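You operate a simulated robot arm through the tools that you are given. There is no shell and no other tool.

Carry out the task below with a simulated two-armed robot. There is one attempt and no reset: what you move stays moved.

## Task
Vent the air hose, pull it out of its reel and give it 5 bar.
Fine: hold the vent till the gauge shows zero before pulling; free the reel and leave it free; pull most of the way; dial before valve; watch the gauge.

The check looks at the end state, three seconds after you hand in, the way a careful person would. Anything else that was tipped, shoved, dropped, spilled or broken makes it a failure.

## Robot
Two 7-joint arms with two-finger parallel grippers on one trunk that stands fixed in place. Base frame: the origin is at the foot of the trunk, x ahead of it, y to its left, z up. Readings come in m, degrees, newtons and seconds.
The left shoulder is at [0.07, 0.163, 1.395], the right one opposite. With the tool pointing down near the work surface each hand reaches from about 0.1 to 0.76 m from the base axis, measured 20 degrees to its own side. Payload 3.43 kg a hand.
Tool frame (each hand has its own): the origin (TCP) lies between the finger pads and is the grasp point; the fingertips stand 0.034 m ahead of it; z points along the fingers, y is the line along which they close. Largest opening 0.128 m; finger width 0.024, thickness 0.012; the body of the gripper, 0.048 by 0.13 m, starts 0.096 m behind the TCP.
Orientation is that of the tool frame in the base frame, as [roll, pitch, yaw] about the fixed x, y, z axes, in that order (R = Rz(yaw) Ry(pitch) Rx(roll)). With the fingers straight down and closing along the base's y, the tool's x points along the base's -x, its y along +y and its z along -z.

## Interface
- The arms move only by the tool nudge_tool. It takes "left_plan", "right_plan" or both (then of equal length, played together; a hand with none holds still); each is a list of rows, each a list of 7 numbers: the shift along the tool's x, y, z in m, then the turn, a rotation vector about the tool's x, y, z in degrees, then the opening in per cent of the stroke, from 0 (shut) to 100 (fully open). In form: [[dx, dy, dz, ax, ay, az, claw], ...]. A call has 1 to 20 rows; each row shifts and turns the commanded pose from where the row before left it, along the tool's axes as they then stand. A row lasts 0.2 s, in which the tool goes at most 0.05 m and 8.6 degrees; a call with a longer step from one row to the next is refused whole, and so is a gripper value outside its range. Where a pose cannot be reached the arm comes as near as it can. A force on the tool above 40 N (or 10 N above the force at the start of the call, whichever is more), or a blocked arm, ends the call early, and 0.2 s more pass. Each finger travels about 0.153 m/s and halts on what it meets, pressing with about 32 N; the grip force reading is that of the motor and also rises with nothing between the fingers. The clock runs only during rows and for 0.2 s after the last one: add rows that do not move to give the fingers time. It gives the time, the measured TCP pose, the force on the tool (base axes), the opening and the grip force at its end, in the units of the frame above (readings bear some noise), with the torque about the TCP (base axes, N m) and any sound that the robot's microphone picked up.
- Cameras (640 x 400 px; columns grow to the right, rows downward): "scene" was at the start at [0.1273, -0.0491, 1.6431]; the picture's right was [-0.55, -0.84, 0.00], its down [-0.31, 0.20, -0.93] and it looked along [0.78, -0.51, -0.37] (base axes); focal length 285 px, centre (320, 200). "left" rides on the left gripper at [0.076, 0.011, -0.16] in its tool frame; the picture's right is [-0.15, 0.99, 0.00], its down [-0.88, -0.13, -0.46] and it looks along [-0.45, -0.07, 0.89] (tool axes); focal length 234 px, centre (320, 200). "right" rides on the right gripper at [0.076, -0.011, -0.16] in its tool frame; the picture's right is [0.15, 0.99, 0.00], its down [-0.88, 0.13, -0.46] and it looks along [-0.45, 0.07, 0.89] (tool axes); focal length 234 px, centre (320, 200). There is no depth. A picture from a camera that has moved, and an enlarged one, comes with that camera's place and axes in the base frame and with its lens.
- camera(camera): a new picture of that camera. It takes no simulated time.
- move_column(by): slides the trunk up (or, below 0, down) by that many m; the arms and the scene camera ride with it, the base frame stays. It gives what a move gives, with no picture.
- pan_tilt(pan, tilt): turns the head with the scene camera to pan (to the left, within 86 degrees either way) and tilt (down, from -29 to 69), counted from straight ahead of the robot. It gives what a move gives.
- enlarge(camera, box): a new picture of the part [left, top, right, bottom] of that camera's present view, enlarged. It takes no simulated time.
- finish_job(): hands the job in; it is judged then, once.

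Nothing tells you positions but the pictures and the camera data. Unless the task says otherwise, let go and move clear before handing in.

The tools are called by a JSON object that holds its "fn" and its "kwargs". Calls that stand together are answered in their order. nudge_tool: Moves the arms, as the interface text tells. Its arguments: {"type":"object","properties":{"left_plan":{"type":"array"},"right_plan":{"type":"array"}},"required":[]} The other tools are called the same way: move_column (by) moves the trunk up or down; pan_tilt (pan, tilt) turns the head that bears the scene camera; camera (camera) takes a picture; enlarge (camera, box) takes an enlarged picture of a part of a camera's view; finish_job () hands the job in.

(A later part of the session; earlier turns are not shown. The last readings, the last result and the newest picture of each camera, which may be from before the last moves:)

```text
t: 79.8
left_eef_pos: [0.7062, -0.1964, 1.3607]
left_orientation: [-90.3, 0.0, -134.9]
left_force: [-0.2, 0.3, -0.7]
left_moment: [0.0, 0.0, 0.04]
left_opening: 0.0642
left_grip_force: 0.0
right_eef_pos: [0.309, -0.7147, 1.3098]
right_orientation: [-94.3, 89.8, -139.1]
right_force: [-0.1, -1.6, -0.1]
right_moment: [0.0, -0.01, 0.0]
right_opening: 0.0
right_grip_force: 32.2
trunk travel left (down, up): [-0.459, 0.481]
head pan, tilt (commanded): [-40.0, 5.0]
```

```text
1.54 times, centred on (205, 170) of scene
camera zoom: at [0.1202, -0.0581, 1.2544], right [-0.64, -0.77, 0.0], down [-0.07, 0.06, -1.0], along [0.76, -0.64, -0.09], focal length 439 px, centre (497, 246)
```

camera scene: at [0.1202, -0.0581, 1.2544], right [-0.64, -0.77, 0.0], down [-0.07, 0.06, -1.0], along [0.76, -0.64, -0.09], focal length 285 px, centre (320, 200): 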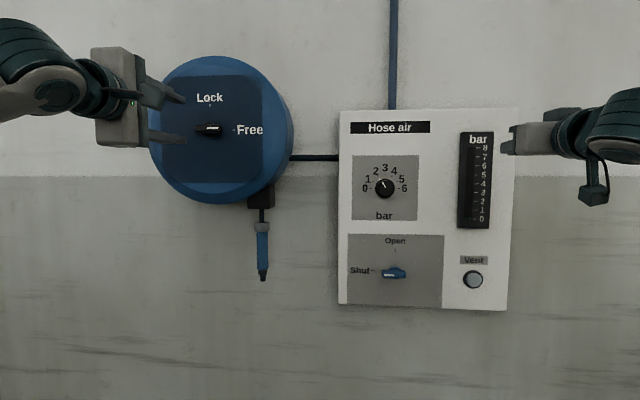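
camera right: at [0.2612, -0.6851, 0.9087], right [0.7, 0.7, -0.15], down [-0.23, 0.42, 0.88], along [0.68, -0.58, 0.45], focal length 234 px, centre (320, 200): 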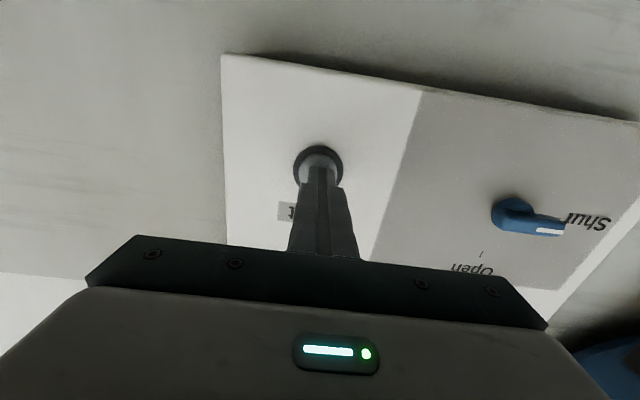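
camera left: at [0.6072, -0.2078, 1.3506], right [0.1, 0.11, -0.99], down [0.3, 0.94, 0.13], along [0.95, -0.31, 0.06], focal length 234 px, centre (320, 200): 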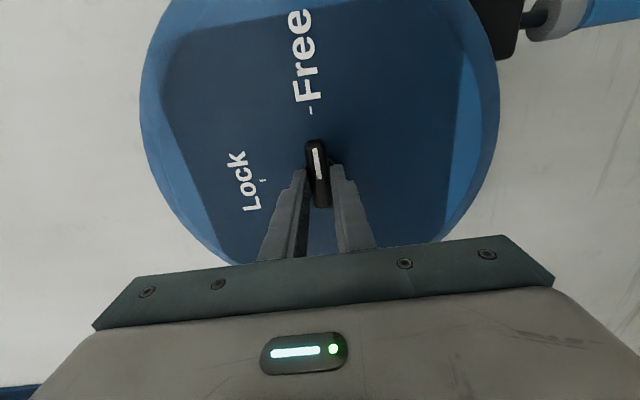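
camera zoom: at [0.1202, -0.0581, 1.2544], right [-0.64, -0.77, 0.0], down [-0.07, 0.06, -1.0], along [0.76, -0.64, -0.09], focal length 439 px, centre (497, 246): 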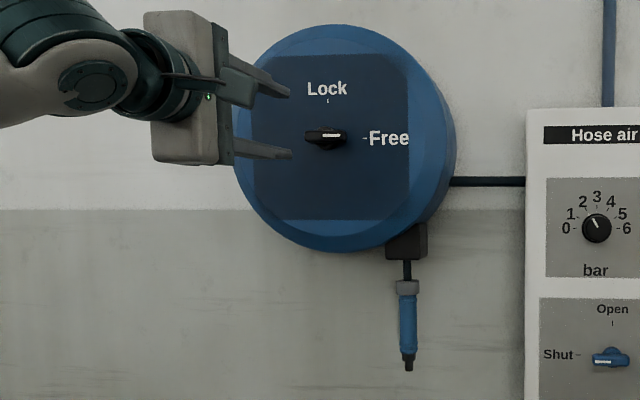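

The reel is free. Next the nozzle hanging at u -0.26, d 0.85, z 0.97–1.13: I roll the left hand so its fingers close sideways and bring it in line, still well in front.

{"fn": "nudge_tool", "kwargs": {"left_plan": [[0, 0, 0, 0, 0, -8.2, 75], [0, 0, 0, 0, 0, -8.2, 75], [0, 0, 0, 0, 0, -8.2, 75], [0, 0, 0, 0, 0, -8.2, 75], [0, 0, 0, 0, 0, -8.2, 75], [0, 0, 0, 0, 0, -8.2, 75], [0, 0, 0, 0, 0, -8.2, 75], [0, 0, 0, 0, 0, -8.2, 75], [0, 0, 0, 0, 0, -8.2, 75], [0, 0, 0, 0, 0, -8.2, 75], [0, 0, 0, 0, 0, -8, 75], [0, 0.033, 0, 0, 0, 0, 75], [0, 0.033, 0, 0, 0, 0, 75], [0, 0.033, 0, 0, 0, 0, 75], [0, 0, 0, 0, 0, 0, 75]]}}

{"fn": "camera", "kwargs": {"camera": "left"}}

```text
t: 83.0
left_eef_pos: [0.6363, -0.265, 1.3577]
left_orientation: [149.4, -89.8, -14.3]
left_force: [-0.5, 0.6, -0.1]
left_moment: [0.0, 0.01, -0.03]
left_opening: 0.0959
left_grip_force: 0.0
right_eef_pos: [0.3088, -0.7139, 1.3099]
right_orientation: [-77.3, 89.9, -122.3]
right_force: [-0.4, 0.1, 0.2]
right_moment: [0.03, 0.02, 0.0]
right_opening: 0.0
right_grip_force: 32.2
trunk travel left (down, up): [-0.459, 0.481]
head pan, tilt (commanded): [-40.0, 5.0]
```

```text
taken
camera left: at [0.5167, -0.16, 1.4366], right [-0.7, -0.7, -0.14], down [-0.23, 0.41, -0.88], along [0.68, -0.58, -0.45], focal length 234 px, centre (320, 200)
```

left: 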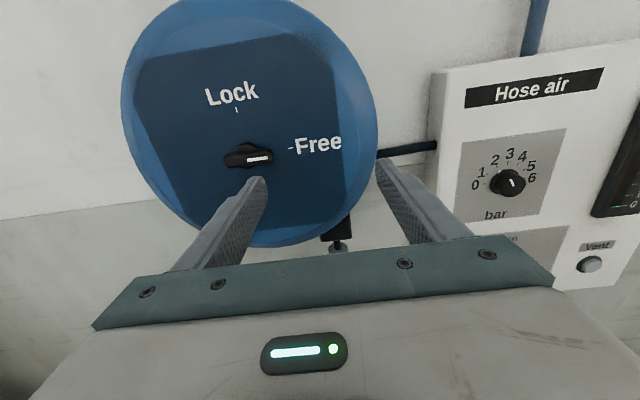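

I bring the left hand down to nozzle height with the arm alone, so that the trunk's full downward travel is left for pulling.

{"fn": "nudge_tool", "kwargs": {"left_plan": [[-0.0375, 0, 0, 0, 0, 0, 75], [-0.0375, 0, 0, 0, 0, 0, 75], [-0.0375, 0, 0, 0, 0, 0, 75], [-0.0375, 0, 0, 0, 0, 0, 75], [-0.0375, 0, 0, 0, 0, 0, 75], [-0.0375, 0, 0, 0, 0, 0, 75], [-0.0375, 0, 0, 0, 0, 0, 75], [-0.0375, 0, 0, 0, 0, 0, 75], [0, 0, 0, 0, 0, 0, 75]]}}

{"fn": "camera", "kwargs": {"camera": "left"}}

{"fn": "camera", "kwargs": {"camera": "scene"}}

```text
t: 85.0
left_eef_pos: [0.6325, -0.2651, 1.0971]
left_orientation: [159.0, -89.7, -23.7]
left_force: [0.4, 0.1, 1.4]
left_moment: [0.01, -0.02, -0.02]
left_opening: 0.0963
left_grip_force: 0.0
left hand out of reach, approached as far as the arm can: row 8
right_eef_pos: [0.3087, -0.7119, 1.3106]
right_orientation: [-68.4, 89.8, -112.9]
right_force: [-1.2, 0.6, 0.2]
right_moment: [0.0, 0.01, 0.0]
right_opening: 0.0002
right_grip_force: 32.2
trunk travel left (down, up): [-0.459, 0.481]
head pan, tilt (commanded): [-40.0, 5.0]
```

```text
taken
camera left: at [0.5132, -0.1608, 1.1748], right [-0.7, -0.7, -0.14], down [-0.23, 0.42, -0.88], along [0.68, -0.58, -0.45], focal length 234 px, centre (320, 200)
```

left: 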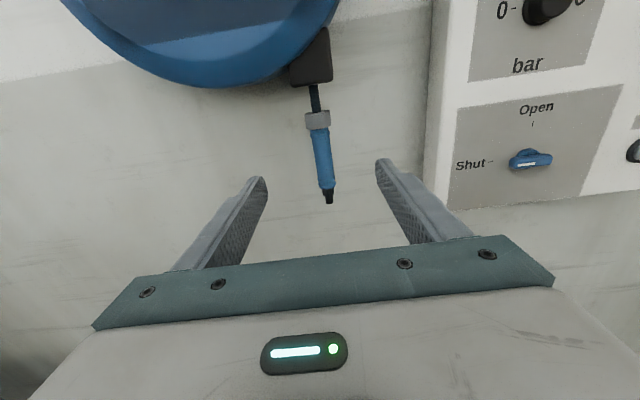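

```text
taken
camera scene: at [0.1199, -0.0564, 1.2545], right [-0.64, -0.77, 0.0], down [-0.07, 0.06, -1.0], along [0.76, -0.64, -0.09], focal length 285 px, centre (320, 200)
```

scene: 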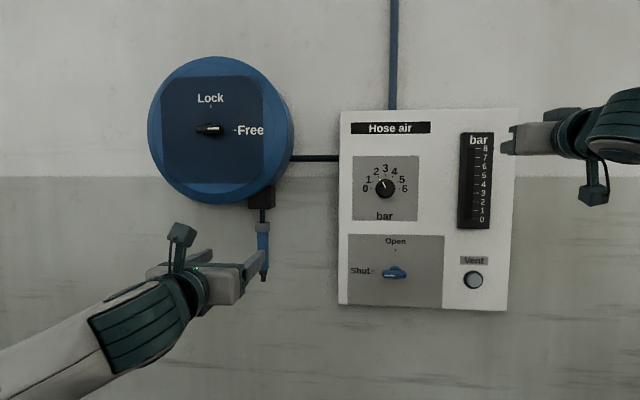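

Nearly there; the arm stopped at z=1.097. I lower the trunk by 4 cm and move forward around the nozzle.

{"fn": "move_column", "kwargs": {"by": -0.045}}

{"fn": "nudge_tool", "kwargs": {"left_plan": [[0, 0, 0.04, 0, 0, 0, 75], [0, 0, 0.04, 0, 0, 0, 75], [0, 0, 0.04, 0, 0, 0, 75], [0, 0, 0.02, 0, 0, 0, 75], [0, 0, 0, 0, 0, 0, 75]]}}

{"fn": "camera", "kwargs": {"camera": "left"}}

{"fn": "camera", "kwargs": {"camera": "scene"}}

```text
t: 85.9
left_eef_pos: [0.6342, -0.2669, 1.0529]
left_orientation: [162.4, -89.8, -27.5]
left_force: [-0.2, -0.2, 0.7]
left_moment: [-0.01, 0.03, 0.0]
left_opening: 0.0959
left_grip_force: 0.1
right_eef_pos: [0.3086, -0.713, 1.2659]
right_orientation: [-70.5, 89.7, -115.4]
right_force: [-0.2, 0.3, 0.8]
right_moment: [-0.01, -0.01, -0.02]
right_opening: 0.0
right_grip_force: 31.9
trunk travel left (down, up): [-0.414, 0.526]
head pan, tilt (commanded): [-40.0, 5.0]
```

```text
t: 87.1
left_eef_pos: [0.7328, -0.365, 1.0499]
left_orientation: [163.3, -89.6, -28.1]
left_force: [1.1, 0.4, -0.3]
left_moment: [0.0, -0.01, 0.0]
left_opening: 0.0962
left_grip_force: 0.0
right_eef_pos: [0.3081, -0.7133, 1.2655]
right_orientation: [-76.1, 89.8, -121.0]
right_force: [-0.3, -0.8, -0.8]
right_moment: [0.0, -0.01, -0.02]
right_opening: 0.0
right_grip_force: 31.9
trunk travel left (down, up): [-0.414, 0.526]
head pan, tilt (commanded): [-40.0, 5.0]
```

```text
taken
camera left: at [0.6128, -0.2601, 1.1272], right [-0.7, -0.7, -0.15], down [-0.23, 0.42, -0.88], along [0.68, -0.58, -0.45], focal length 234 px, centre (320, 200)
```

left: 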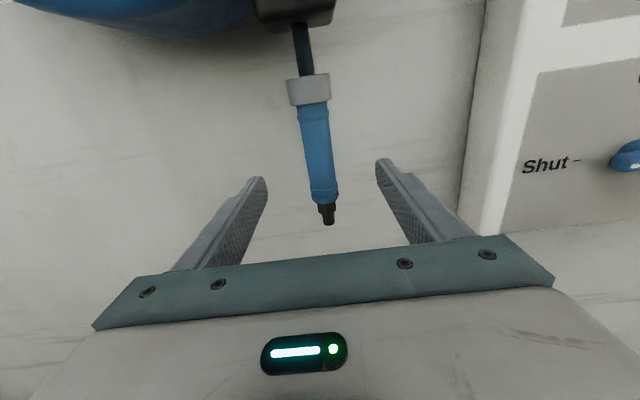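

```text
taken
camera scene: at [0.1201, -0.057, 1.2095], right [-0.64, -0.77, 0.0], down [-0.07, 0.06, -1.0], along [0.76, -0.64, -0.09], focal length 285 px, centre (320, 200)
```

scene: 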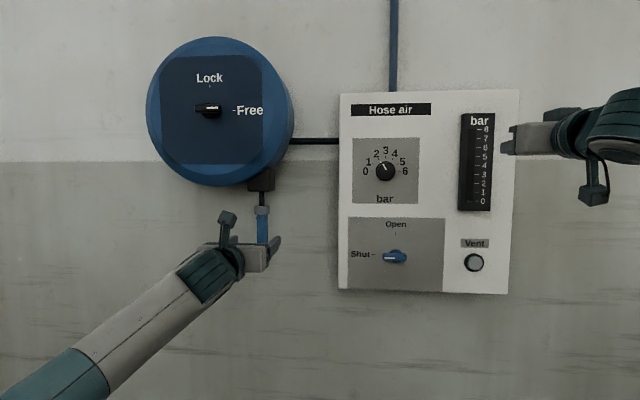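

{"fn": "nudge_tool", "kwargs": {"left_plan": [[0, 0, 0.03, 0, 0, 0, 75], [0, 0, 0.03, 0, 0, 0, 75], [0, 0, 0.012, 0, 0, 0, 75], [0, 0, 0, 0, 0, 0, 75]]}}

{"fn": "camera", "kwargs": {"camera": "left"}}

{"fn": "enlarge", "kwargs": {"camera": "scene", "box": [180, 150, 340, 290]}}

```text
t: 88.1
left_eef_pos: [0.7727, -0.4205, 1.0476]
left_orientation: [172.9, -89.7, -38.3]
left_force: [-0.3, -0.4, -0.9]
left_moment: [-0.02, -0.03, -0.01]
left_opening: 0.0959
left_grip_force: 0.1
left hand out of reach, approached as far as the arm can: row 3
right_eef_pos: [0.309, -0.7131, 1.2648]
right_orientation: [-79.7, 89.7, -124.5]
right_force: [-0.2, 0.1, -0.6]
right_moment: [0.0, -0.02, -0.04]
right_opening: 0.0
right_grip_force: 31.8
trunk travel left (down, up): [-0.414, 0.526]
head pan, tilt (commanded): [-40.0, 5.0]
```

```text
taken
camera left: at [0.6544, -0.3133, 1.1251], right [-0.71, -0.69, -0.15], down [-0.23, 0.42, -0.88], along [0.67, -0.59, -0.46], focal length 234 px, centre (320, 200)
```

left: 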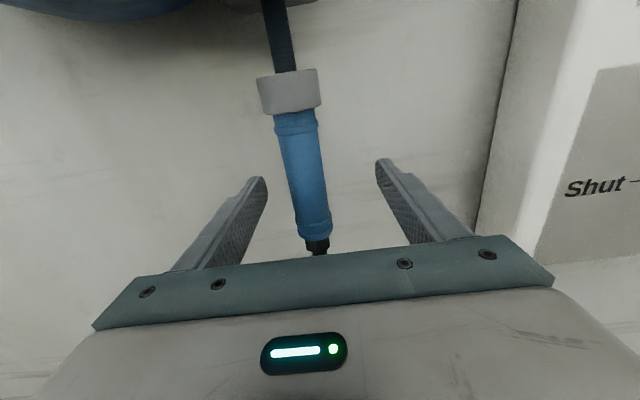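

```text
2.86 times, centred on (260, 220) of scene
camera zoom: at [0.1202, -0.0571, 1.2095], right [-0.64, -0.77, 0.0], down [-0.07, 0.06, -1.0], along [0.76, -0.64, -0.09], focal length 815 px, centre (491, 143)
```

zoom: 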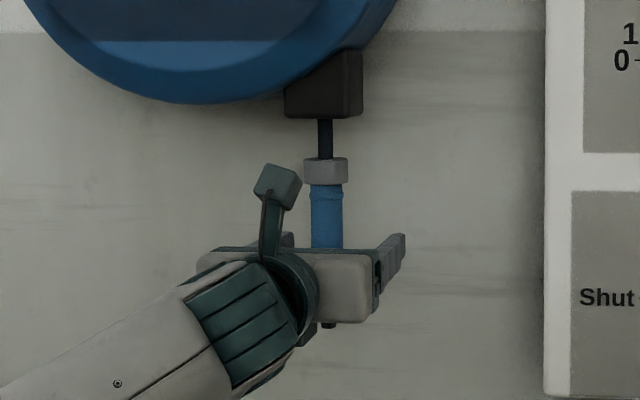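

{"fn": "nudge_tool", "kwargs": {"left_plan": [[0, -0.011, -0.005, 0, 0, 0, 75], [0, 0, 0, 0, 0, 0, 75]]}}

{"fn": "camera", "kwargs": {"camera": "left"}}

```text
t: 88.7
left_eef_pos: [0.7868, -0.405, 1.0511]
left_orientation: [172.1, -89.8, -37.1]
left_force: [0.3, -0.5, 0.5]
left_moment: [0.02, 0.01, 0.02]
left_opening: 0.0959
left_grip_force: 0.0
right_eef_pos: [0.308, -0.7133, 1.2651]
right_orientation: [-75.5, 89.9, -120.4]
right_force: [-0.1, 0.3, -0.3]
right_moment: [0.0, 0.01, 0.03]
right_opening: 0.0
right_grip_force: 32.2
trunk travel left (down, up): [-0.414, 0.526]
head pan, tilt (commanded): [-40.0, 5.0]
```

```text
taken
camera left: at [0.6665, -0.2999, 1.1285], right [-0.7, -0.7, -0.15], down [-0.23, 0.42, -0.88], along [0.68, -0.58, -0.45], focal length 234 px, centre (320, 200)
```

left: 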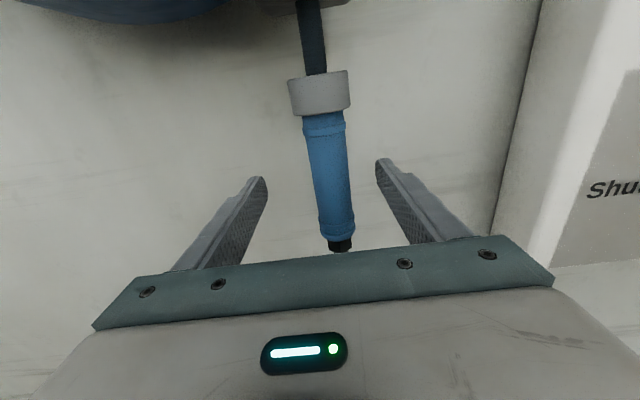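

{"fn": "nudge_tool", "kwargs": {"left_plan": [[0, 0.008, 0, 0, 0, 0, 75], [0, 0, 0, 0, 0, 0, 75]]}}

{"fn": "camera", "kwargs": {"camera": "left"}}

```text
t: 89.3
left_eef_pos: [0.7832, -0.4112, 1.0501]
left_orientation: [158.1, -89.7, -22.9]
left_force: [-0.6, -0.2, 0.6]
left_moment: [0.0, -0.03, -0.03]
left_opening: 0.0961
left_grip_force: 0.0
right_eef_pos: [0.3095, -0.7142, 1.2656]
right_orientation: [-75.0, 89.8, -119.9]
right_force: [-0.2, -0.3, 0.7]
right_moment: [0.01, 0.01, 0.01]
right_opening: 0.0001
right_grip_force: 32.3
trunk travel left (down, up): [-0.414, 0.526]
head pan, tilt (commanded): [-40.0, 5.0]
```

```text
taken
camera left: at [0.6631, -0.3051, 1.1287], right [-0.7, -0.7, -0.14], down [-0.24, 0.42, -0.88], along [0.68, -0.58, -0.46], focal length 234 px, centre (320, 200)
```

left: 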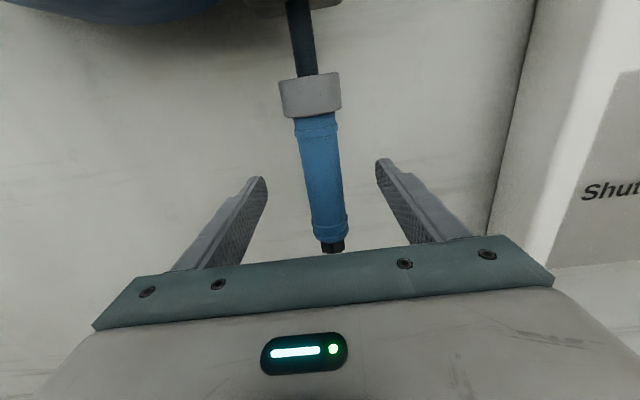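

The nozzle is centred between the fingers with the TCP practically on its axis. I close on it.

{"fn": "nudge_tool", "kwargs": {"left_plan": [[0, 0, 0, 0, 0, 0, 0], [0, 0, 0, 0, 0, 0, 0], [0, 0, 0, 0, 0, 0, 0], [0, 0, 0, 0, 0, 0, 0]]}}

{"fn": "camera", "kwargs": {"camera": "left"}}

```text
t: 90.3
left_eef_pos: [0.7812, -0.4147, 1.0509]
left_orientation: [-179.9, -89.7, -45.2]
left_force: [-8.8, -3.5, -6.2]
left_moment: [0.38, -0.26, -0.16]
left_opening: 0.0279
left_grip_force: 44.8
right_eef_pos: [0.3071, -0.715, 1.2649]
right_orientation: [-71.3, 89.8, -116.2]
right_force: [-0.3, 0.0, 0.1]
right_moment: [0.03, -0.04, -0.02]
right_opening: 0.0
right_grip_force: 32.1
trunk travel left (down, up): [-0.414, 0.526]
head pan, tilt (commanded): [-40.0, 5.0]
```

```text
taken
camera left: at [0.6609, -0.3076, 1.1287], right [-0.7, -0.7, -0.15], down [-0.23, 0.42, -0.88], along [0.67, -0.58, -0.46], focal length 234 px, centre (320, 200)
```

left: 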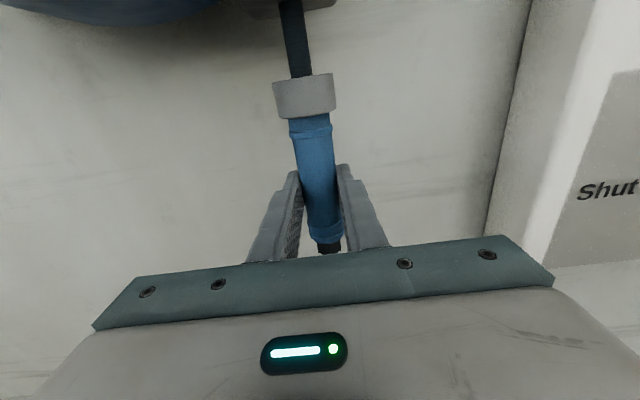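

The nozzle is held (2.8 cm). I pull down gently with the trunk, 4 cm first, and watch the force.

{"fn": "move_column", "kwargs": {"by": -0.04}}

{"fn": "camera", "kwargs": {"camera": "scene"}}

```text
t: 91.1
left_eef_pos: [0.7803, -0.4124, 1.0113]
left_orientation: [179.8, -89.7, -44.8]
left_force: [-11.9, -7.4, -2.6]
left_moment: [0.25, -0.3, -0.27]
left_opening: 0.0282
left_grip_force: 45.1
right_eef_pos: [0.3081, -0.7145, 1.2249]
right_orientation: [-64.7, 89.9, -109.5]
right_force: [0.3, 0.3, -0.1]
right_moment: [-0.01, -0.04, -0.04]
right_opening: 0.0002
right_grip_force: 31.9
trunk travel left (down, up): [-0.374, 0.566]
head pan, tilt (commanded): [-40.0, 5.0]
```

```text
taken
camera scene: at [0.1189, -0.0584, 1.1694], right [-0.64, -0.77, 0.0], down [-0.07, 0.06, -1.0], along [0.76, -0.64, -0.09], focal length 285 px, centre (320, 200)
```

scene: 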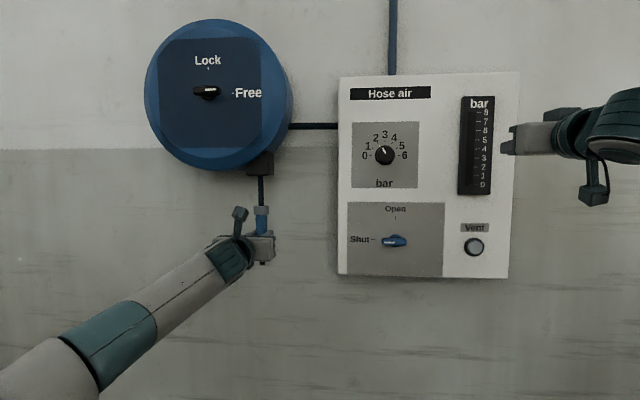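

The hose comes out easily. I ease the small side force and pull on in steps.

{"fn": "nudge_tool", "kwargs": {"left_plan": [[0, 0.004, 0, 0, 0, 0, 0]]}}

{"fn": "move_column", "kwargs": {"by": -0.1}}

{"fn": "camera", "kwargs": {"camera": "scene"}}

```text
t: 91.5
left_eef_pos: [0.7813, -0.4127, 1.0104]
left_orientation: [179.7, -89.7, -44.5]
left_force: [-5.7, -4.7, -2.4]
left_moment: [0.52, -0.14, -0.03]
left_opening: 0.028
left_grip_force: 44.7
right_eef_pos: [0.3092, -0.7152, 1.2244]
right_orientation: [101.9, 90.0, 57.1]
right_force: [-0.2, 0.1, 0.3]
right_moment: [-0.01, 0.01, 0.01]
right_opening: 0.0
right_grip_force: 31.7
trunk travel left (down, up): [-0.374, 0.566]
head pan, tilt (commanded): [-40.0, 5.0]
```

```text
t: 92.8
left_eef_pos: [0.7802, -0.4126, 0.9103]
left_orientation: [178.4, -89.7, -43.1]
left_force: [0.4, 2.6, -2.1]
left_moment: [0.5, -1.16, -0.17]
left_opening: 0.0279
left_grip_force: 44.9
right_eef_pos: [0.3096, -0.7134, 1.125]
right_orientation: [-80.3, 89.7, -125.1]
right_force: [-0.1, -0.5, 0.2]
right_moment: [0.0, 0.0, 0.03]
right_opening: 0.0
right_grip_force: 32.1
trunk travel left (down, up): [-0.274, 0.666]
head pan, tilt (commanded): [-40.0, 5.0]
```

```text
taken
camera scene: at [0.1203, -0.0569, 1.0694], right [-0.64, -0.77, 0.0], down [-0.07, 0.06, -1.0], along [0.76, -0.64, -0.09], focal length 285 px, centre (320, 200)
```

scene: 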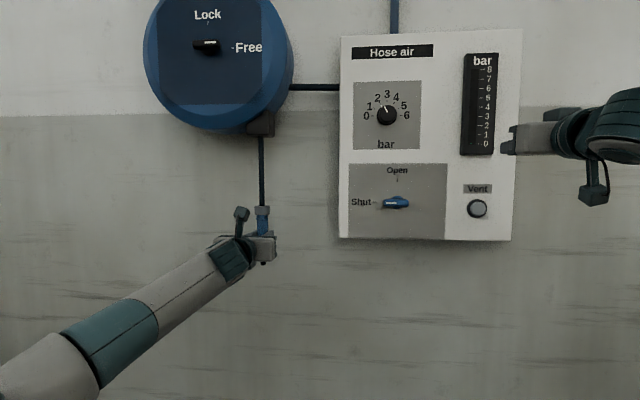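

It runs straight down with hardly any force; about 14 cm is out. I go on in 10 cm steps.

{"fn": "move_column", "kwargs": {"by": -0.1}}

{"fn": "camera", "kwargs": {"camera": "scene"}}

```text
t: 94.2
left_eef_pos: [0.7798, -0.413, 0.8111]
left_orientation: [162.8, -89.5, -27.7]
left_force: [3.8, 6.2, -2.5]
left_moment: [0.43, -1.23, -0.15]
left_opening: 0.0279
left_grip_force: 44.6
right_eef_pos: [0.3084, -0.7139, 1.0251]
right_orientation: [-81.7, 89.8, -126.5]
right_force: [-0.1, 0.4, -0.4]
right_moment: [-0.03, 0.02, 0.01]
right_opening: 0.0004
right_grip_force: 32.4
trunk travel left (down, up): [-0.174, 0.766]
head pan, tilt (commanded): [-40.0, 5.0]
```

```text
taken
camera scene: at [0.1205, -0.0567, 0.9693], right [-0.64, -0.77, 0.0], down [-0.07, 0.06, -1.0], along [0.76, -0.64, -0.09], focal length 285 px, centre (320, 200)
```

scene: 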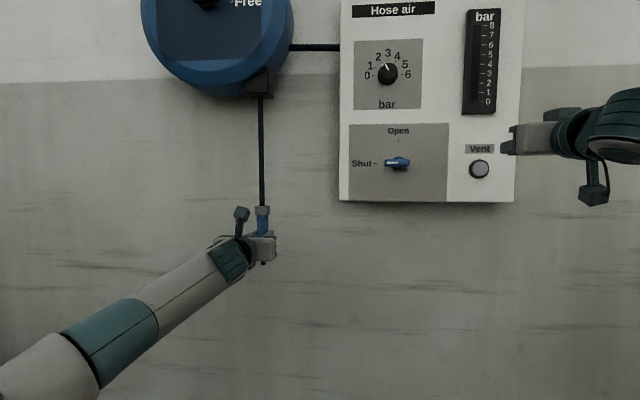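

{"fn": "move_column", "kwargs": {"by": -0.06}}

{"fn": "move_column", "kwargs": {"by": -0.06}}

{"fn": "camera", "kwargs": {"camera": "scene"}}

```text
t: 95.2
left_eef_pos: [0.78, -0.413, 0.7497]
left_orientation: [163.4, -89.5, -28.3]
left_force: [4.8, 7.9, -3.5]
left_moment: [0.39, -1.28, -0.26]
left_opening: 0.0279
left_grip_force: 45.3
right_eef_pos: [0.3099, -0.7133, 0.9654]
right_orientation: [-82.7, 89.8, -127.6]
right_force: [-0.6, -0.2, -0.8]
right_moment: [-0.01, -0.03, -0.01]
right_opening: 0.0
right_grip_force: 32.5
trunk travel left (down, up): [-0.114, 0.826]
head pan, tilt (commanded): [-40.0, 5.0]
```

```text
t: 96.0
left_eef_pos: [0.781, -0.4133, 0.7002]
left_orientation: [-0.2, -89.8, 135.2]
left_force: [6.4, -3.4, 4.2]
left_moment: [-0.03, -0.5, -0.14]
left_opening: 0.0283
left_grip_force: 45.1
right_eef_pos: [0.308, -0.7148, 0.9097]
right_orientation: [-83.8, 89.9, -128.6]
right_force: [0.3, 0.3, -0.1]
right_moment: [-0.01, 0.0, 0.0]
right_opening: 0.0
right_grip_force: 32.3
trunk travel left (down, up): [-0.059, 0.881]
head pan, tilt (commanded): [-40.0, 5.0]
stopped: the force on the tool passed its limit at 50 N (the readings are from after the stop); the commanded pose is now the measured one
```

```text
taken
camera scene: at [0.1199, -0.0573, 0.8536], right [-0.64, -0.77, 0.0], down [-0.07, 0.06, -1.0], along [0.76, -0.64, -0.09], focal length 285 px, centre (320, 200)
```

scene: 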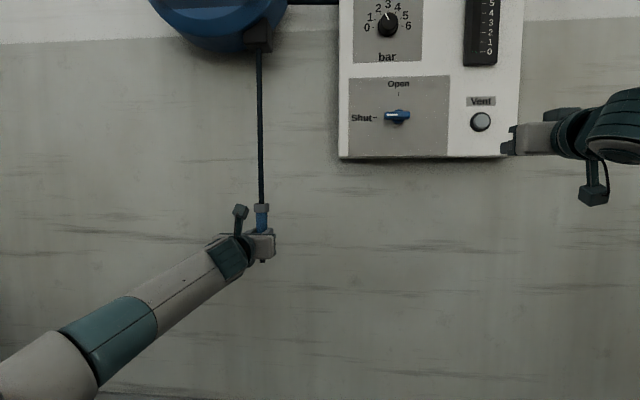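

The hose stopped at 35 cm out, which is its full travel. I relieve the pull by a centimetre and open the fingers a little to see whether the hose stays out.

{"fn": "move_column", "kwargs": {"by": 0.01}}

{"fn": "nudge_tool", "kwargs": {"left_plan": [[0, 0, 0, 0, 0, 0, 40], [0, 0, 0, 0, 0, 0, 40], [0, 0, 0, 0, 0, 0, 40], [0, 0, 0, 0, 0, 0, 40], [0, 0, 0, 0, 0, 0, 40]]}}

{"fn": "camera", "kwargs": {"camera": "scene"}}

{"fn": "camera", "kwargs": {"camera": "left"}}

```text
t: 96.6
left_eef_pos: [0.7802, -0.4132, 0.7079]
left_orientation: [-157.4, -89.9, -67.5]
left_force: [-1.0, -0.4, -4.7]
left_moment: [0.97, 0.32, 0.3]
left_opening: 0.028
left_grip_force: 44.3
right_eef_pos: [0.3084, -0.7129, 0.9188]
right_orientation: [-95.4, 89.8, -140.3]
right_force: [0.0, -0.3, 0.7]
right_moment: [-0.02, 0.02, 0.01]
right_opening: 0.0
right_grip_force: 31.8
trunk travel left (down, up): [-0.069, 0.871]
head pan, tilt (commanded): [-40.0, 5.0]
```

```text
t: 97.8
left_eef_pos: [0.7804, -0.4119, 0.71]
left_orientation: [2.7, -89.9, 132.6]
left_force: [-0.6, 0.2, 0.1]
left_moment: [0.0, -0.01, 0.01]
left_opening: 0.051
left_grip_force: 0.1
right_eef_pos: [0.3089, -0.7131, 0.92]
right_orientation: [-79.8, 89.9, -124.6]
right_force: [-0.1, 0.2, 0.1]
right_moment: [-0.02, -0.02, -0.02]
right_opening: 0.0
right_grip_force: 31.6
trunk travel left (down, up): [-0.069, 0.871]
head pan, tilt (commanded): [-40.0, 5.0]
```

```text
taken
camera scene: at [0.12, -0.0571, 0.8641], right [-0.64, -0.77, 0.0], down [-0.07, 0.06, -1.0], along [0.76, -0.64, -0.09], focal length 285 px, centre (320, 200)
```

scene: 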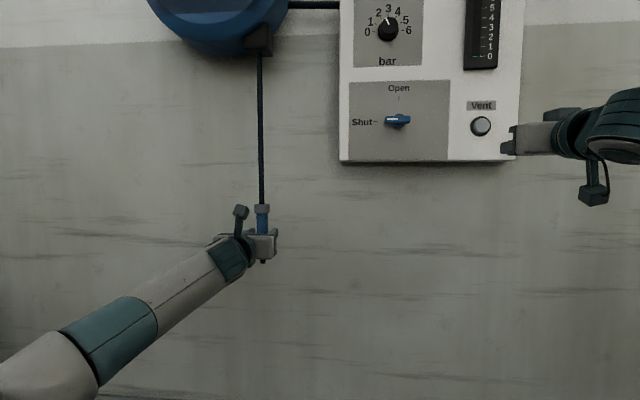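

```text
taken
camera left: at [0.6598, -0.3072, 0.7868], right [-0.7, -0.7, -0.15], down [-0.23, 0.41, -0.88], along [0.68, -0.58, -0.45], focal length 234 px, centre (320, 200)
```

left: 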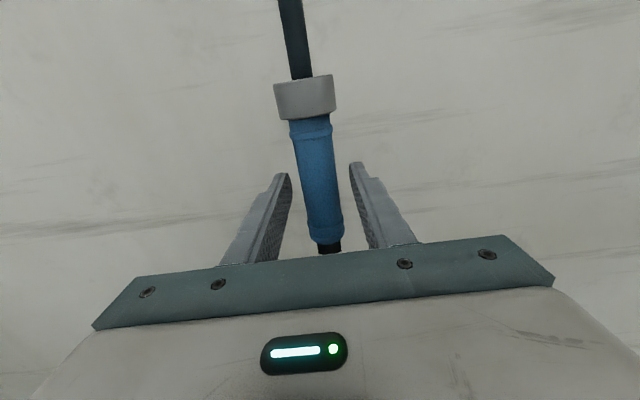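

The hose stays out when released. I open wider and withdraw the left hand straight back.

{"fn": "nudge_tool", "kwargs": {"left_plan": [[0, 0, 0, 0, 0, 0, 75], [0, 0, 0, 0, 0, 0, 75], [0, 0, -0.03, 0, 0, 0, 75], [0, 0, -0.04, 0, 0, 0, 75], [0, 0, -0.04, 0, 0, 0, 75], [0, 0, -0.04, 0, 0, 0, 75], [0, 0, -0.04, 0, 0, 0, 75], [0, 0, -0.03, 0, 0, 0, 75], [0, 0, 0, 0, 0, 0, 75]]}}

{"fn": "camera", "kwargs": {"camera": "scene"}}

```text
t: 99.8
left_eef_pos: [0.6265, -0.2567, 0.7101]
left_orientation: [16.1, -89.9, 119.1]
left_force: [-0.1, 0.3, 0.6]
left_moment: [-0.02, -0.01, -0.03]
left_opening: 0.0961
left_grip_force: 0.1
right_eef_pos: [0.3089, -0.714, 0.92]
right_orientation: [-78.5, 89.7, -123.6]
right_force: [0.4, -0.1, 0.4]
right_moment: [-0.01, 0.0, -0.01]
right_opening: 0.0
right_grip_force: 32.1
trunk travel left (down, up): [-0.069, 0.871]
head pan, tilt (commanded): [-40.0, 5.0]
```

```text
taken
camera scene: at [0.12, -0.057, 0.8641], right [-0.64, -0.77, 0.0], down [-0.07, 0.06, -1.0], along [0.76, -0.64, -0.09], focal length 285 px, centre (320, 200)
```

scene: 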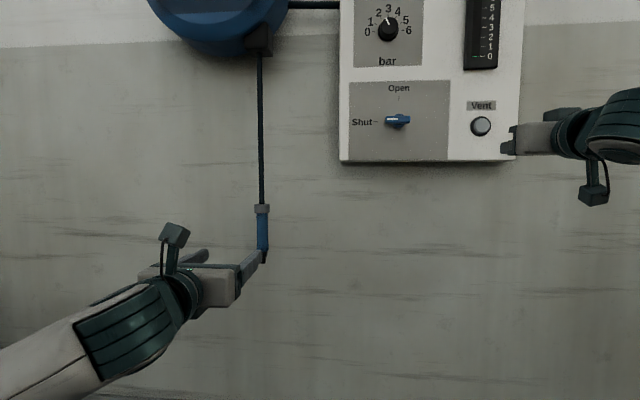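

The hose hangs fully pulled out. Next is the dial: I move the left hand a bit further aside, raise the trunk 0.30 m to dial height and bring the right hand in front of the dial.

{"fn": "nudge_tool", "kwargs": {"left_plan": [[0, -0.03, -0.02, 0, 0, 0, 75], [0, -0.03, 0, 0, 0, 0, 75], [0, -0.03, 0, 0, 0, 0, 75], [0, 0, 0, 0, 0, 0, 75]]}}

{"fn": "move_column", "kwargs": {"by": 0.301}}

{"fn": "nudge_tool", "kwargs": {"right_plan": [[0, 0.0382, 0, 0, 0, 0, 60], [0, 0.0382, 0, 0, 0, 0, 60], [0, 0.0382, 0, 0, 0, 0, 60], [0, 0.0382, 0, 0, 0, 0, 60], [0, 0.0382, 0, 0, 0, 0, 60], [0, 0.0382, 0, 0, 0, 0, 60], [0, 0, 0, 0, 0, 0, 60]]}}

{"fn": "camera", "kwargs": {"camera": "right"}}

{"fn": "camera", "kwargs": {"camera": "scene"}}

```text
t: 100.8
left_eef_pos: [0.6736, -0.1786, 0.7129]
left_orientation: [-7.0, -89.9, 142.2]
left_force: [0.3, 0.1, -0.1]
left_moment: [-0.01, 0.01, -0.04]
left_opening: 0.0961
left_grip_force: 0.1
right_eef_pos: [0.3087, -0.713, 0.919]
right_orientation: [-79.6, 89.9, -124.4]
right_force: [0.7, -0.4, 0.4]
right_moment: [0.02, -0.01, -0.01]
right_opening: 0.0
right_grip_force: 32.5
trunk travel left (down, up): [-0.069, 0.871]
head pan, tilt (commanded): [-40.0, 5.0]
```

```text
t: 103.8
left_eef_pos: [0.6737, -0.1814, 1.0136]
left_orientation: [2.2, -89.9, 133.0]
left_force: [-0.2, -0.1, 0.0]
left_moment: [0.01, -0.01, 0.02]
left_opening: 0.096
left_grip_force: 0.0
right_eef_pos: [0.3088, -0.7134, 1.2197]
right_orientation: [-81.5, 89.8, -126.4]
right_force: [-0.3, 0.7, 0.5]
right_moment: [0.0, -0.03, -0.03]
right_opening: 0.0001
right_grip_force: 32.7
trunk travel left (down, up): [-0.37, 0.57]
head pan, tilt (commanded): [-40.0, 5.0]
```

```text
t: 105.4
left_eef_pos: [0.6733, -0.1806, 1.0135]
left_orientation: [-16.5, -89.9, 151.6]
left_force: [-0.2, 0.1, 0.2]
left_moment: [0.02, 0.01, 0.0]
left_opening: 0.096
left_grip_force: 0.1
right_eef_pos: [0.4687, -0.5499, 1.2186]
right_orientation: [-74.2, 89.9, -119.1]
right_force: [0.5, 0.6, 0.0]
right_moment: [-0.01, -0.01, -0.02]
right_opening: 0.0768
right_grip_force: 0.1
trunk travel left (down, up): [-0.37, 0.57]
head pan, tilt (commanded): [-40.0, 5.0]
```

```text
taken
camera right: at [0.3487, -0.4455, 1.143], right [0.7, 0.7, -0.15], down [-0.23, 0.41, 0.88], along [0.68, -0.58, 0.45], focal length 234 px, centre (320, 200)
```

right: 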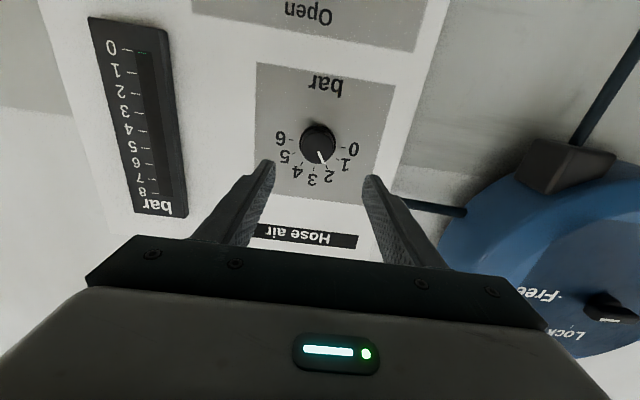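

```text
taken
camera scene: at [0.1195, -0.0576, 1.1651], right [-0.64, -0.77, 0.0], down [-0.07, 0.06, -1.0], along [0.76, -0.64, -0.09], focal length 285 px, centre (320, 200)
```

scene: 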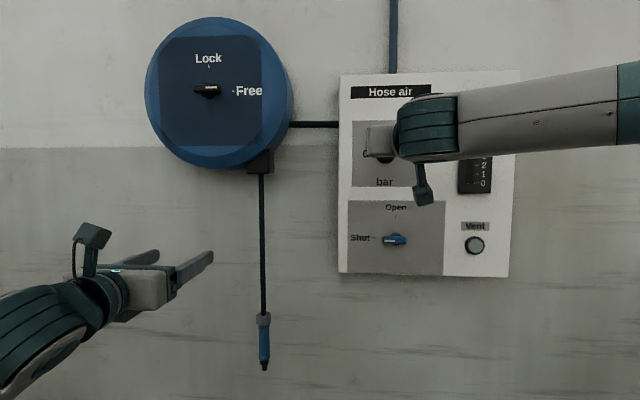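

The dial is centred between the right fingers and its pointer is at about 2. I advance onto it.

{"fn": "nudge_tool", "kwargs": {"right_plan": [[0, 0, 0.035, 0, 0, 0, 60], [0, 0, 0.035, 0, 0, 0, 60], [0, 0, 0.025, 0, 0, 0, 60], [0, 0, 0, 0, 0, 0, 60]]}}

{"fn": "camera", "kwargs": {"camera": "right"}}

```text
t: 106.4
left_eef_pos: [0.6733, -0.1797, 1.0125]
left_orientation: [1.8, -89.9, 133.3]
left_force: [0.3, 0.0, -0.4]
left_moment: [-0.03, -0.02, 0.0]
left_opening: 0.0958
left_grip_force: 0.0
right_eef_pos: [0.538, -0.6201, 1.2185]
right_orientation: [-69.1, 89.9, -113.9]
right_force: [0.4, -0.8, 0.5]
right_moment: [0.02, -0.03, -0.01]
right_opening: 0.0771
right_grip_force: 0.1
trunk travel left (down, up): [-0.37, 0.57]
head pan, tilt (commanded): [-40.0, 5.0]
```

```text
taken
camera right: at [0.4163, -0.5152, 1.1433], right [0.7, 0.7, -0.15], down [-0.23, 0.42, 0.88], along [0.68, -0.58, 0.45], focal length 234 px, centre (320, 200)
```

right: 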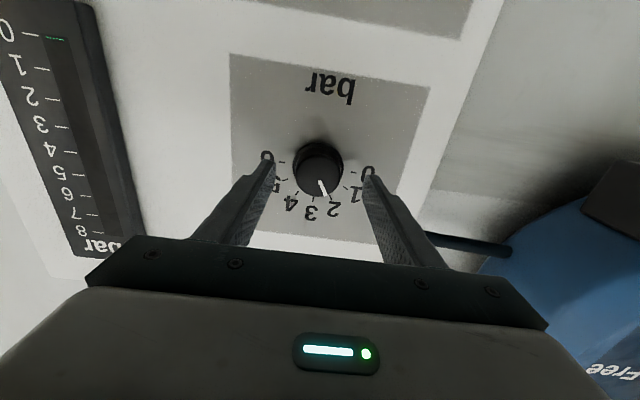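

{"fn": "nudge_tool", "kwargs": {"right_plan": [[0, 0, 0.015, 0, 0, 0, 60], [0, 0, 0.01, 0, 0, 0, 60], [0, 0, 0, 0, 0, 0, 60]]}}

{"fn": "camera", "kwargs": {"camera": "right"}}

{"fn": "enlarge", "kwargs": {"camera": "scene", "box": [330, 70, 530, 220]}}

```text
t: 107.2
left_eef_pos: [0.6737, -0.1794, 1.0127]
left_orientation: [2.7, -90.0, 132.4]
left_force: [-0.1, 0.0, 0.0]
left_moment: [-0.02, 0.0, 0.01]
left_opening: 0.096
left_grip_force: 0.2
right_eef_pos: [0.5558, -0.6367, 1.2191]
right_orientation: [-79.6, 89.7, -124.3]
right_force: [-0.4, -0.1, -0.6]
right_moment: [0.0, -0.01, -0.03]
right_opening: 0.0769
right_grip_force: 0.1
trunk travel left (down, up): [-0.37, 0.57]
head pan, tilt (commanded): [-40.0, 5.0]
```

```text
taken
camera right: at [0.434, -0.5316, 1.1443], right [0.7, 0.7, -0.15], down [-0.23, 0.42, 0.88], along [0.68, -0.58, 0.45], focal length 234 px, centre (320, 200)
```

right: 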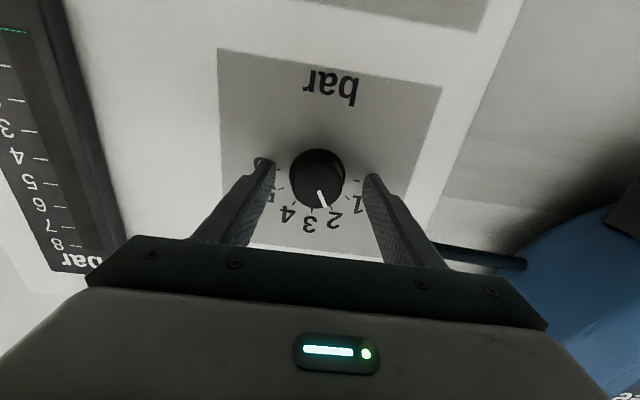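

```text
2.67 times, centred on (430, 145) of scene
camera zoom: at [0.12, -0.057, 1.1651], right [-0.64, -0.77, 0.0], down [-0.07, 0.06, -1.0], along [0.76, -0.64, -0.09], focal length 761 px, centre (27, 347)
```

zoom: 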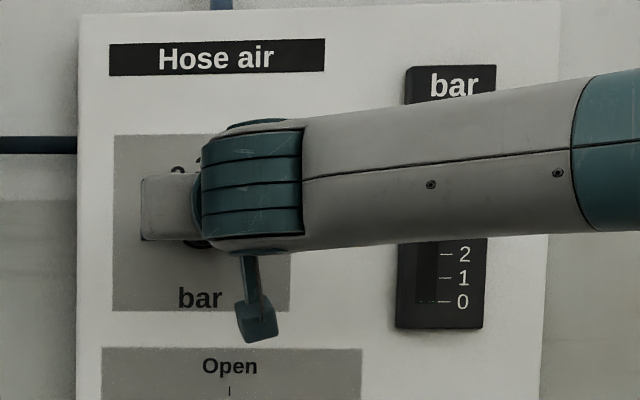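

{"fn": "nudge_tool", "kwargs": {"right_plan": [[0, 0, 0, 0, 0, 0, 0], [0, 0, 0, 0, 0, 0, 0], [0, 0, 0, 0, 0, 0, 0]]}}

{"fn": "camera", "kwargs": {"camera": "right"}}

```text
t: 108.0
left_eef_pos: [0.6721, -0.1809, 1.014]
left_orientation: [-32.2, -89.9, 167.3]
left_force: [-0.3, 1.0, 0.3]
left_moment: [0.02, -0.02, 0.0]
left_opening: 0.0959
left_grip_force: 0.0
right_eef_pos: [0.5536, -0.6392, 1.2193]
right_orientation: [-40.7, 89.8, -85.6]
right_force: [-2.4, -8.8, 4.4]
right_moment: [0.05, 0.02, -0.48]
right_opening: 0.0428
right_grip_force: 45.1
trunk travel left (down, up): [-0.37, 0.57]
head pan, tilt (commanded): [-40.0, 5.0]
```

```text
taken
camera right: at [0.4328, -0.5331, 1.1445], right [0.7, 0.7, -0.15], down [-0.23, 0.42, 0.88], along [0.68, -0.58, 0.45], focal length 234 px, centre (320, 200)
```

right: 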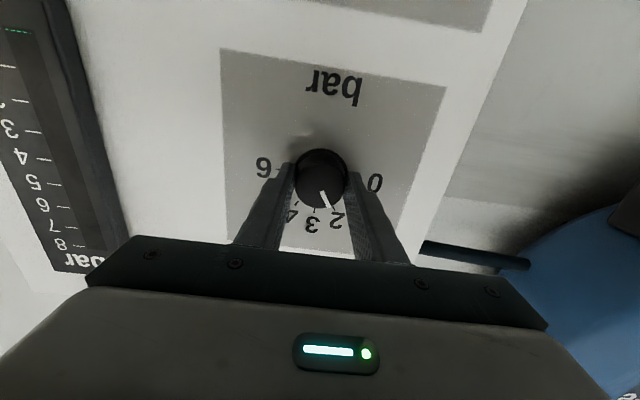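

The dial is gripped (4.3 cm). I turn it clockwise, the first half of about 90°.

{"fn": "nudge_tool", "kwargs": {"right_plan": [[0, -0.0025, 0, 0, 0, 0, 0], [0, 0, 0, 0, 0, 8, 0], [0, 0, 0, 0, 0, 8, 0], [0, 0, 0, 0, 0, 8, 0], [0, 0, 0, 0, 0, 8, 0], [0, 0, 0, 0, 0, 8, 0], [0, 0, 0, 0, 0, 0, 0]]}}

{"fn": "camera", "kwargs": {"camera": "right"}}

```text
t: 109.6
left_eef_pos: [0.6736, -0.181, 1.0135]
left_orientation: [-24.3, -89.8, 159.4]
left_force: [-0.1, 0.1, 0.0]
left_moment: [0.01, 0.02, -0.04]
left_opening: 0.0961
left_grip_force: 0.1
right_eef_pos: [0.5531, -0.6388, 1.2212]
right_orientation: [90.0, 50.1, 45.0]
right_force: [-8.1, -0.3, -4.6]
right_moment: [-0.05, -0.08, -0.5]
right_opening: 0.0426
right_grip_force: 45.3
trunk travel left (down, up): [-0.37, 0.57]
head pan, tilt (commanded): [-40.0, 5.0]
```

```text
taken
camera right: at [0.4685, -0.497, 1.1552], right [0.6, 0.6, 0.52], down [-0.65, -0.01, 0.76], along [0.46, -0.8, 0.39], focal length 234 px, centre (320, 200)
```

right: 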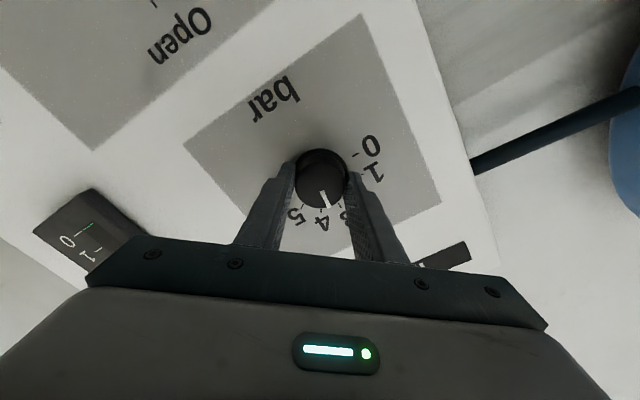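

The dial turns with the hand; the pointer is now between 3 and 4. I turn the remaining 50°.

{"fn": "nudge_tool", "kwargs": {"right_plan": [[0, 0, 0, 0, 0, 8.4, 0], [0, 0, 0, 0, 0, 8.4, 0], [0, 0, 0, 0, 0, 8.4, 0], [0, 0, 0, 0, 0, 8.4, 0], [0, 0, 0, 0, 0, 8.4, 0], [0, 0, 0, 0, 0, 8, 0], [0, 0, 0, 0, 0, 0, 0]]}}

{"fn": "camera", "kwargs": {"camera": "right"}}

```text
t: 111.2
left_eef_pos: [0.6731, -0.1812, 1.0137]
left_orientation: [-31.3, -90.0, 166.4]
left_force: [-0.3, -0.6, 0.1]
left_moment: [0.03, -0.02, -0.03]
left_opening: 0.0959
left_grip_force: 0.0
right_eef_pos: [0.5533, -0.6387, 1.2201]
right_orientation: [90.0, 0.0, 45.1]
right_force: [-10.7, 0.0, -7.1]
right_moment: [0.36, 0.28, -0.61]
right_opening: 0.0426
right_grip_force: 44.9
trunk travel left (down, up): [-0.37, 0.57]
head pan, tilt (commanded): [-40.0, 5.0]
```

```text
taken
camera right: at [0.4935, -0.472, 1.2088], right [0.1, 0.1, 0.99], down [-0.94, -0.3, 0.13], along [0.31, -0.95, 0.07], focal length 234 px, centre (320, 200)
```

right: 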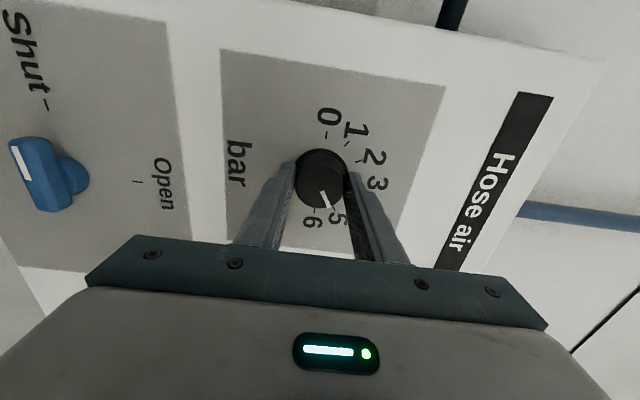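

The pointer now points at about 5. I open the fingers, back off and look at the dial squarely.

{"fn": "nudge_tool", "kwargs": {"right_plan": [[0, 0, 0, 0, 0, 0, 60], [0, 0, 0, 0, 0, 0, 60], [0, 0, -0.03, 0, 0, 0, 60], [0, 0, -0.04, 0, 0, 0, 60], [0, 0, -0.04, 0, 0, 0, 60], [0, 0, 0, 0, 0, 0, 60]]}}

{"fn": "camera", "kwargs": {"camera": "right"}}

{"fn": "camera", "kwargs": {"camera": "scene"}}

```text
t: 112.6
left_eef_pos: [0.6741, -0.1796, 1.0125]
left_orientation: [5.8, -89.9, 129.3]
left_force: [0.5, -0.1, -0.3]
left_moment: [-0.01, 0.0, -0.01]
left_opening: 0.0958
left_grip_force: 0.0
right_eef_pos: [0.4777, -0.5598, 1.2189]
right_orientation: [89.9, 0.1, 45.2]
right_force: [0.0, 0.2, 0.0]
right_moment: [0.02, 0.02, 0.02]
right_opening: 0.0769
right_grip_force: 0.0
trunk travel left (down, up): [-0.37, 0.57]
head pan, tilt (commanded): [-40.0, 5.0]
```

```text
taken
camera right: at [0.4194, -0.3933, 1.2067], right [0.11, 0.11, 0.99], down [-0.94, -0.3, 0.13], along [0.31, -0.95, 0.07], focal length 234 px, centre (320, 200)
```

right: 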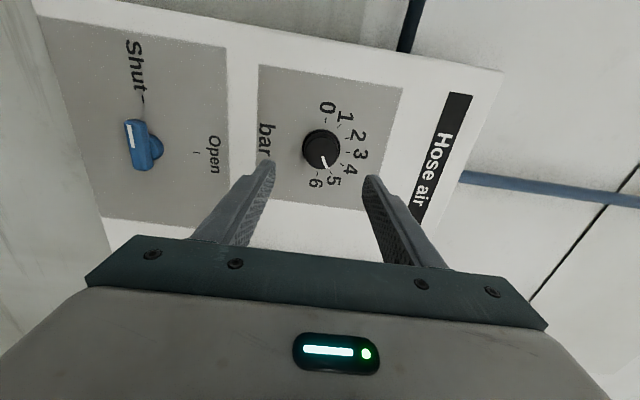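

```text
taken
camera scene: at [0.1206, -0.0575, 1.1649], right [-0.64, -0.77, 0.0], down [-0.07, 0.06, -1.0], along [0.76, -0.64, -0.09], focal length 285 px, centre (320, 200)
```

scene: 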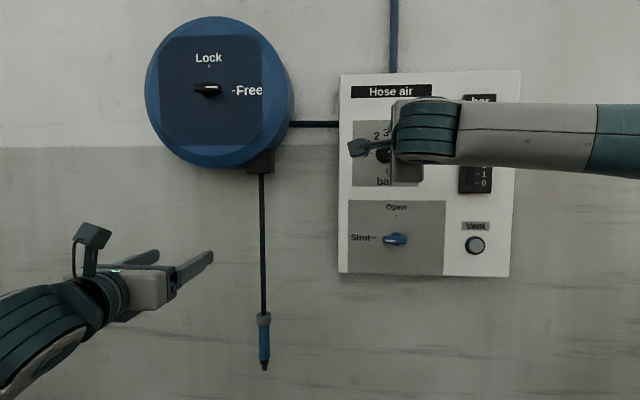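

{"fn": "enlarge", "kwargs": {"camera": "right", "box": [280, 90, 380, 200]}}

```text
3.64 times, centred on (330, 145) of right
camera zoom: at [0.4194, -0.3933, 1.2067], right [0.11, 0.11, 0.99], down [-0.94, -0.3, 0.13], along [0.31, -0.95, 0.07], focal length 852 px, centre (284, 400)
```

zoom: 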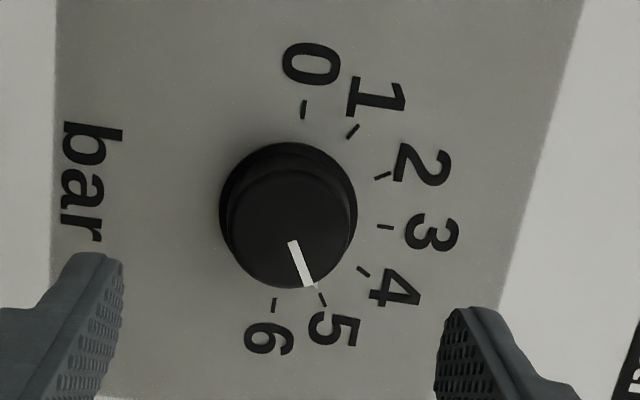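

The pointer lies exactly along the 5 tick. Next the valve: handle centre at u 0.085, z 1.001, lying horizontally at Shut. I lower the trunk 0.218 m and line the right hand up with it; its fingers already close vertically.

{"fn": "move_column", "kwargs": {"by": -0.218}}

{"fn": "nudge_tool", "kwargs": {"right_plan": [[-0.0265, 0, 0, 0, 0, 0, 45], [0, 0, 0, 0, 0, 0, 45]]}}

{"fn": "camera", "kwargs": {"camera": "right"}}

{"fn": "camera", "kwargs": {"camera": "scene"}}

```text
t: 114.9
left_eef_pos: [0.6742, -0.179, 0.7947]
left_orientation: [1.1, -89.9, 134.2]
left_force: [-0.5, 0.0, -0.1]
left_moment: [0.0, 0.0, -0.05]
left_opening: 0.0959
left_grip_force: 0.1
right_eef_pos: [0.4777, -0.5603, 0.9999]
right_orientation: [90.0, 0.1, 45.0]
right_force: [-0.2, 0.3, -0.3]
right_moment: [-0.05, -0.02, 0.04]
right_opening: 0.077
right_grip_force: 0.2
trunk travel left (down, up): [-0.152, 0.788]
head pan, tilt (commanded): [-40.0, 5.0]
```

```text
t: 115.5
left_eef_pos: [0.672, -0.1794, 0.7941]
left_orientation: [-2.5, -90.0, 137.6]
left_force: [-1.0, 0.3, 0.4]
left_moment: [0.02, -0.02, 0.0]
left_opening: 0.0959
left_grip_force: 0.1
right_eef_pos: [0.4605, -0.5774, 0.9986]
right_orientation: [90.0, 0.1, 45.3]
right_force: [0.1, -0.5, 0.3]
right_moment: [-0.02, -0.01, -0.01]
right_opening: 0.0575
right_grip_force: 0.1
trunk travel left (down, up): [-0.152, 0.788]
head pan, tilt (commanded): [-40.0, 5.0]
```

```text
taken
camera right: at [0.4008, -0.4119, 0.9882], right [0.1, 0.11, 0.99], down [-0.94, -0.3, 0.13], along [0.31, -0.95, 0.07], focal length 234 px, centre (320, 200)
```

right: 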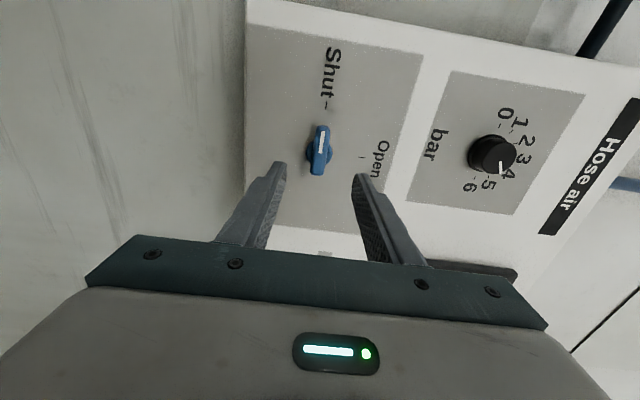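

```text
taken
camera scene: at [0.12, -0.0571, 0.9471], right [-0.64, -0.77, 0.0], down [-0.07, 0.06, -1.0], along [0.76, -0.64, -0.09], focal length 285 px, centre (320, 200)
```

scene: 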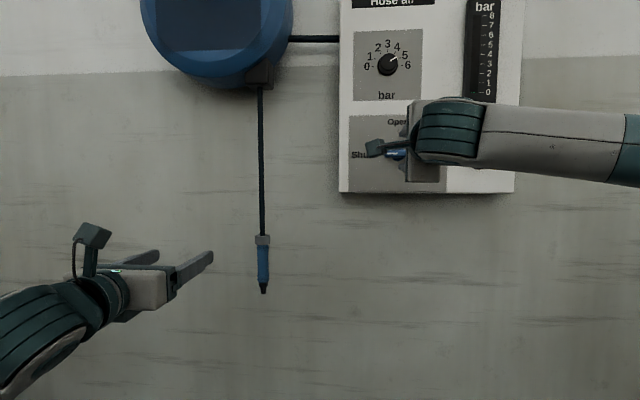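

The handle sits centred between the fingers. I advance toward it.

{"fn": "nudge_tool", "kwargs": {"right_plan": [[0, 0.001, 0.035, 0, 0, 0, 45], [0, 0.001, 0.03, 0, 0, 0, 45], [0, 0, 0.02, 0, 0, 0, 45], [0, 0, 0, 0, 0, 0, 45]]}}

{"fn": "camera", "kwargs": {"camera": "right"}}

```text
t: 116.5
left_eef_pos: [0.6746, -0.1785, 0.7963]
left_orientation: [3.6, -90.0, 131.5]
left_force: [0.3, 0.0, 0.1]
left_moment: [0.01, -0.06, 0.0]
left_opening: 0.0962
left_grip_force: 0.0
right_eef_pos: [0.5212, -0.6376, 1.0008]
right_orientation: [90.0, 0.3, 45.1]
right_force: [-0.4, -0.8, 0.4]
right_moment: [0.01, -0.02, 0.02]
right_opening: 0.0576
right_grip_force: 0.1
trunk travel left (down, up): [-0.152, 0.788]
head pan, tilt (commanded): [-40.0, 5.0]
```

```text
taken
camera right: at [0.4612, -0.4714, 0.9893], right [0.1, 0.11, 0.99], down [-0.94, -0.3, 0.13], along [0.31, -0.95, 0.07], focal length 234 px, centre (320, 200)
```

right: 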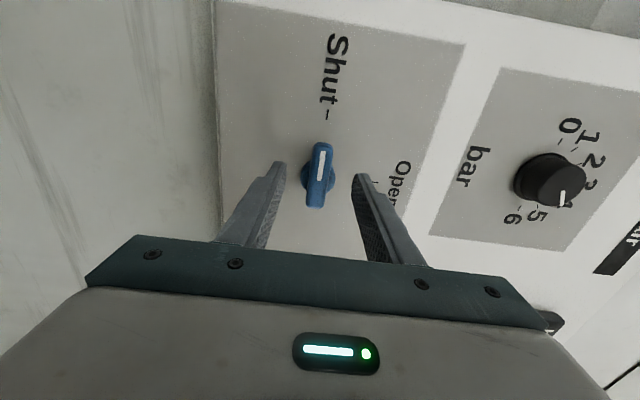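

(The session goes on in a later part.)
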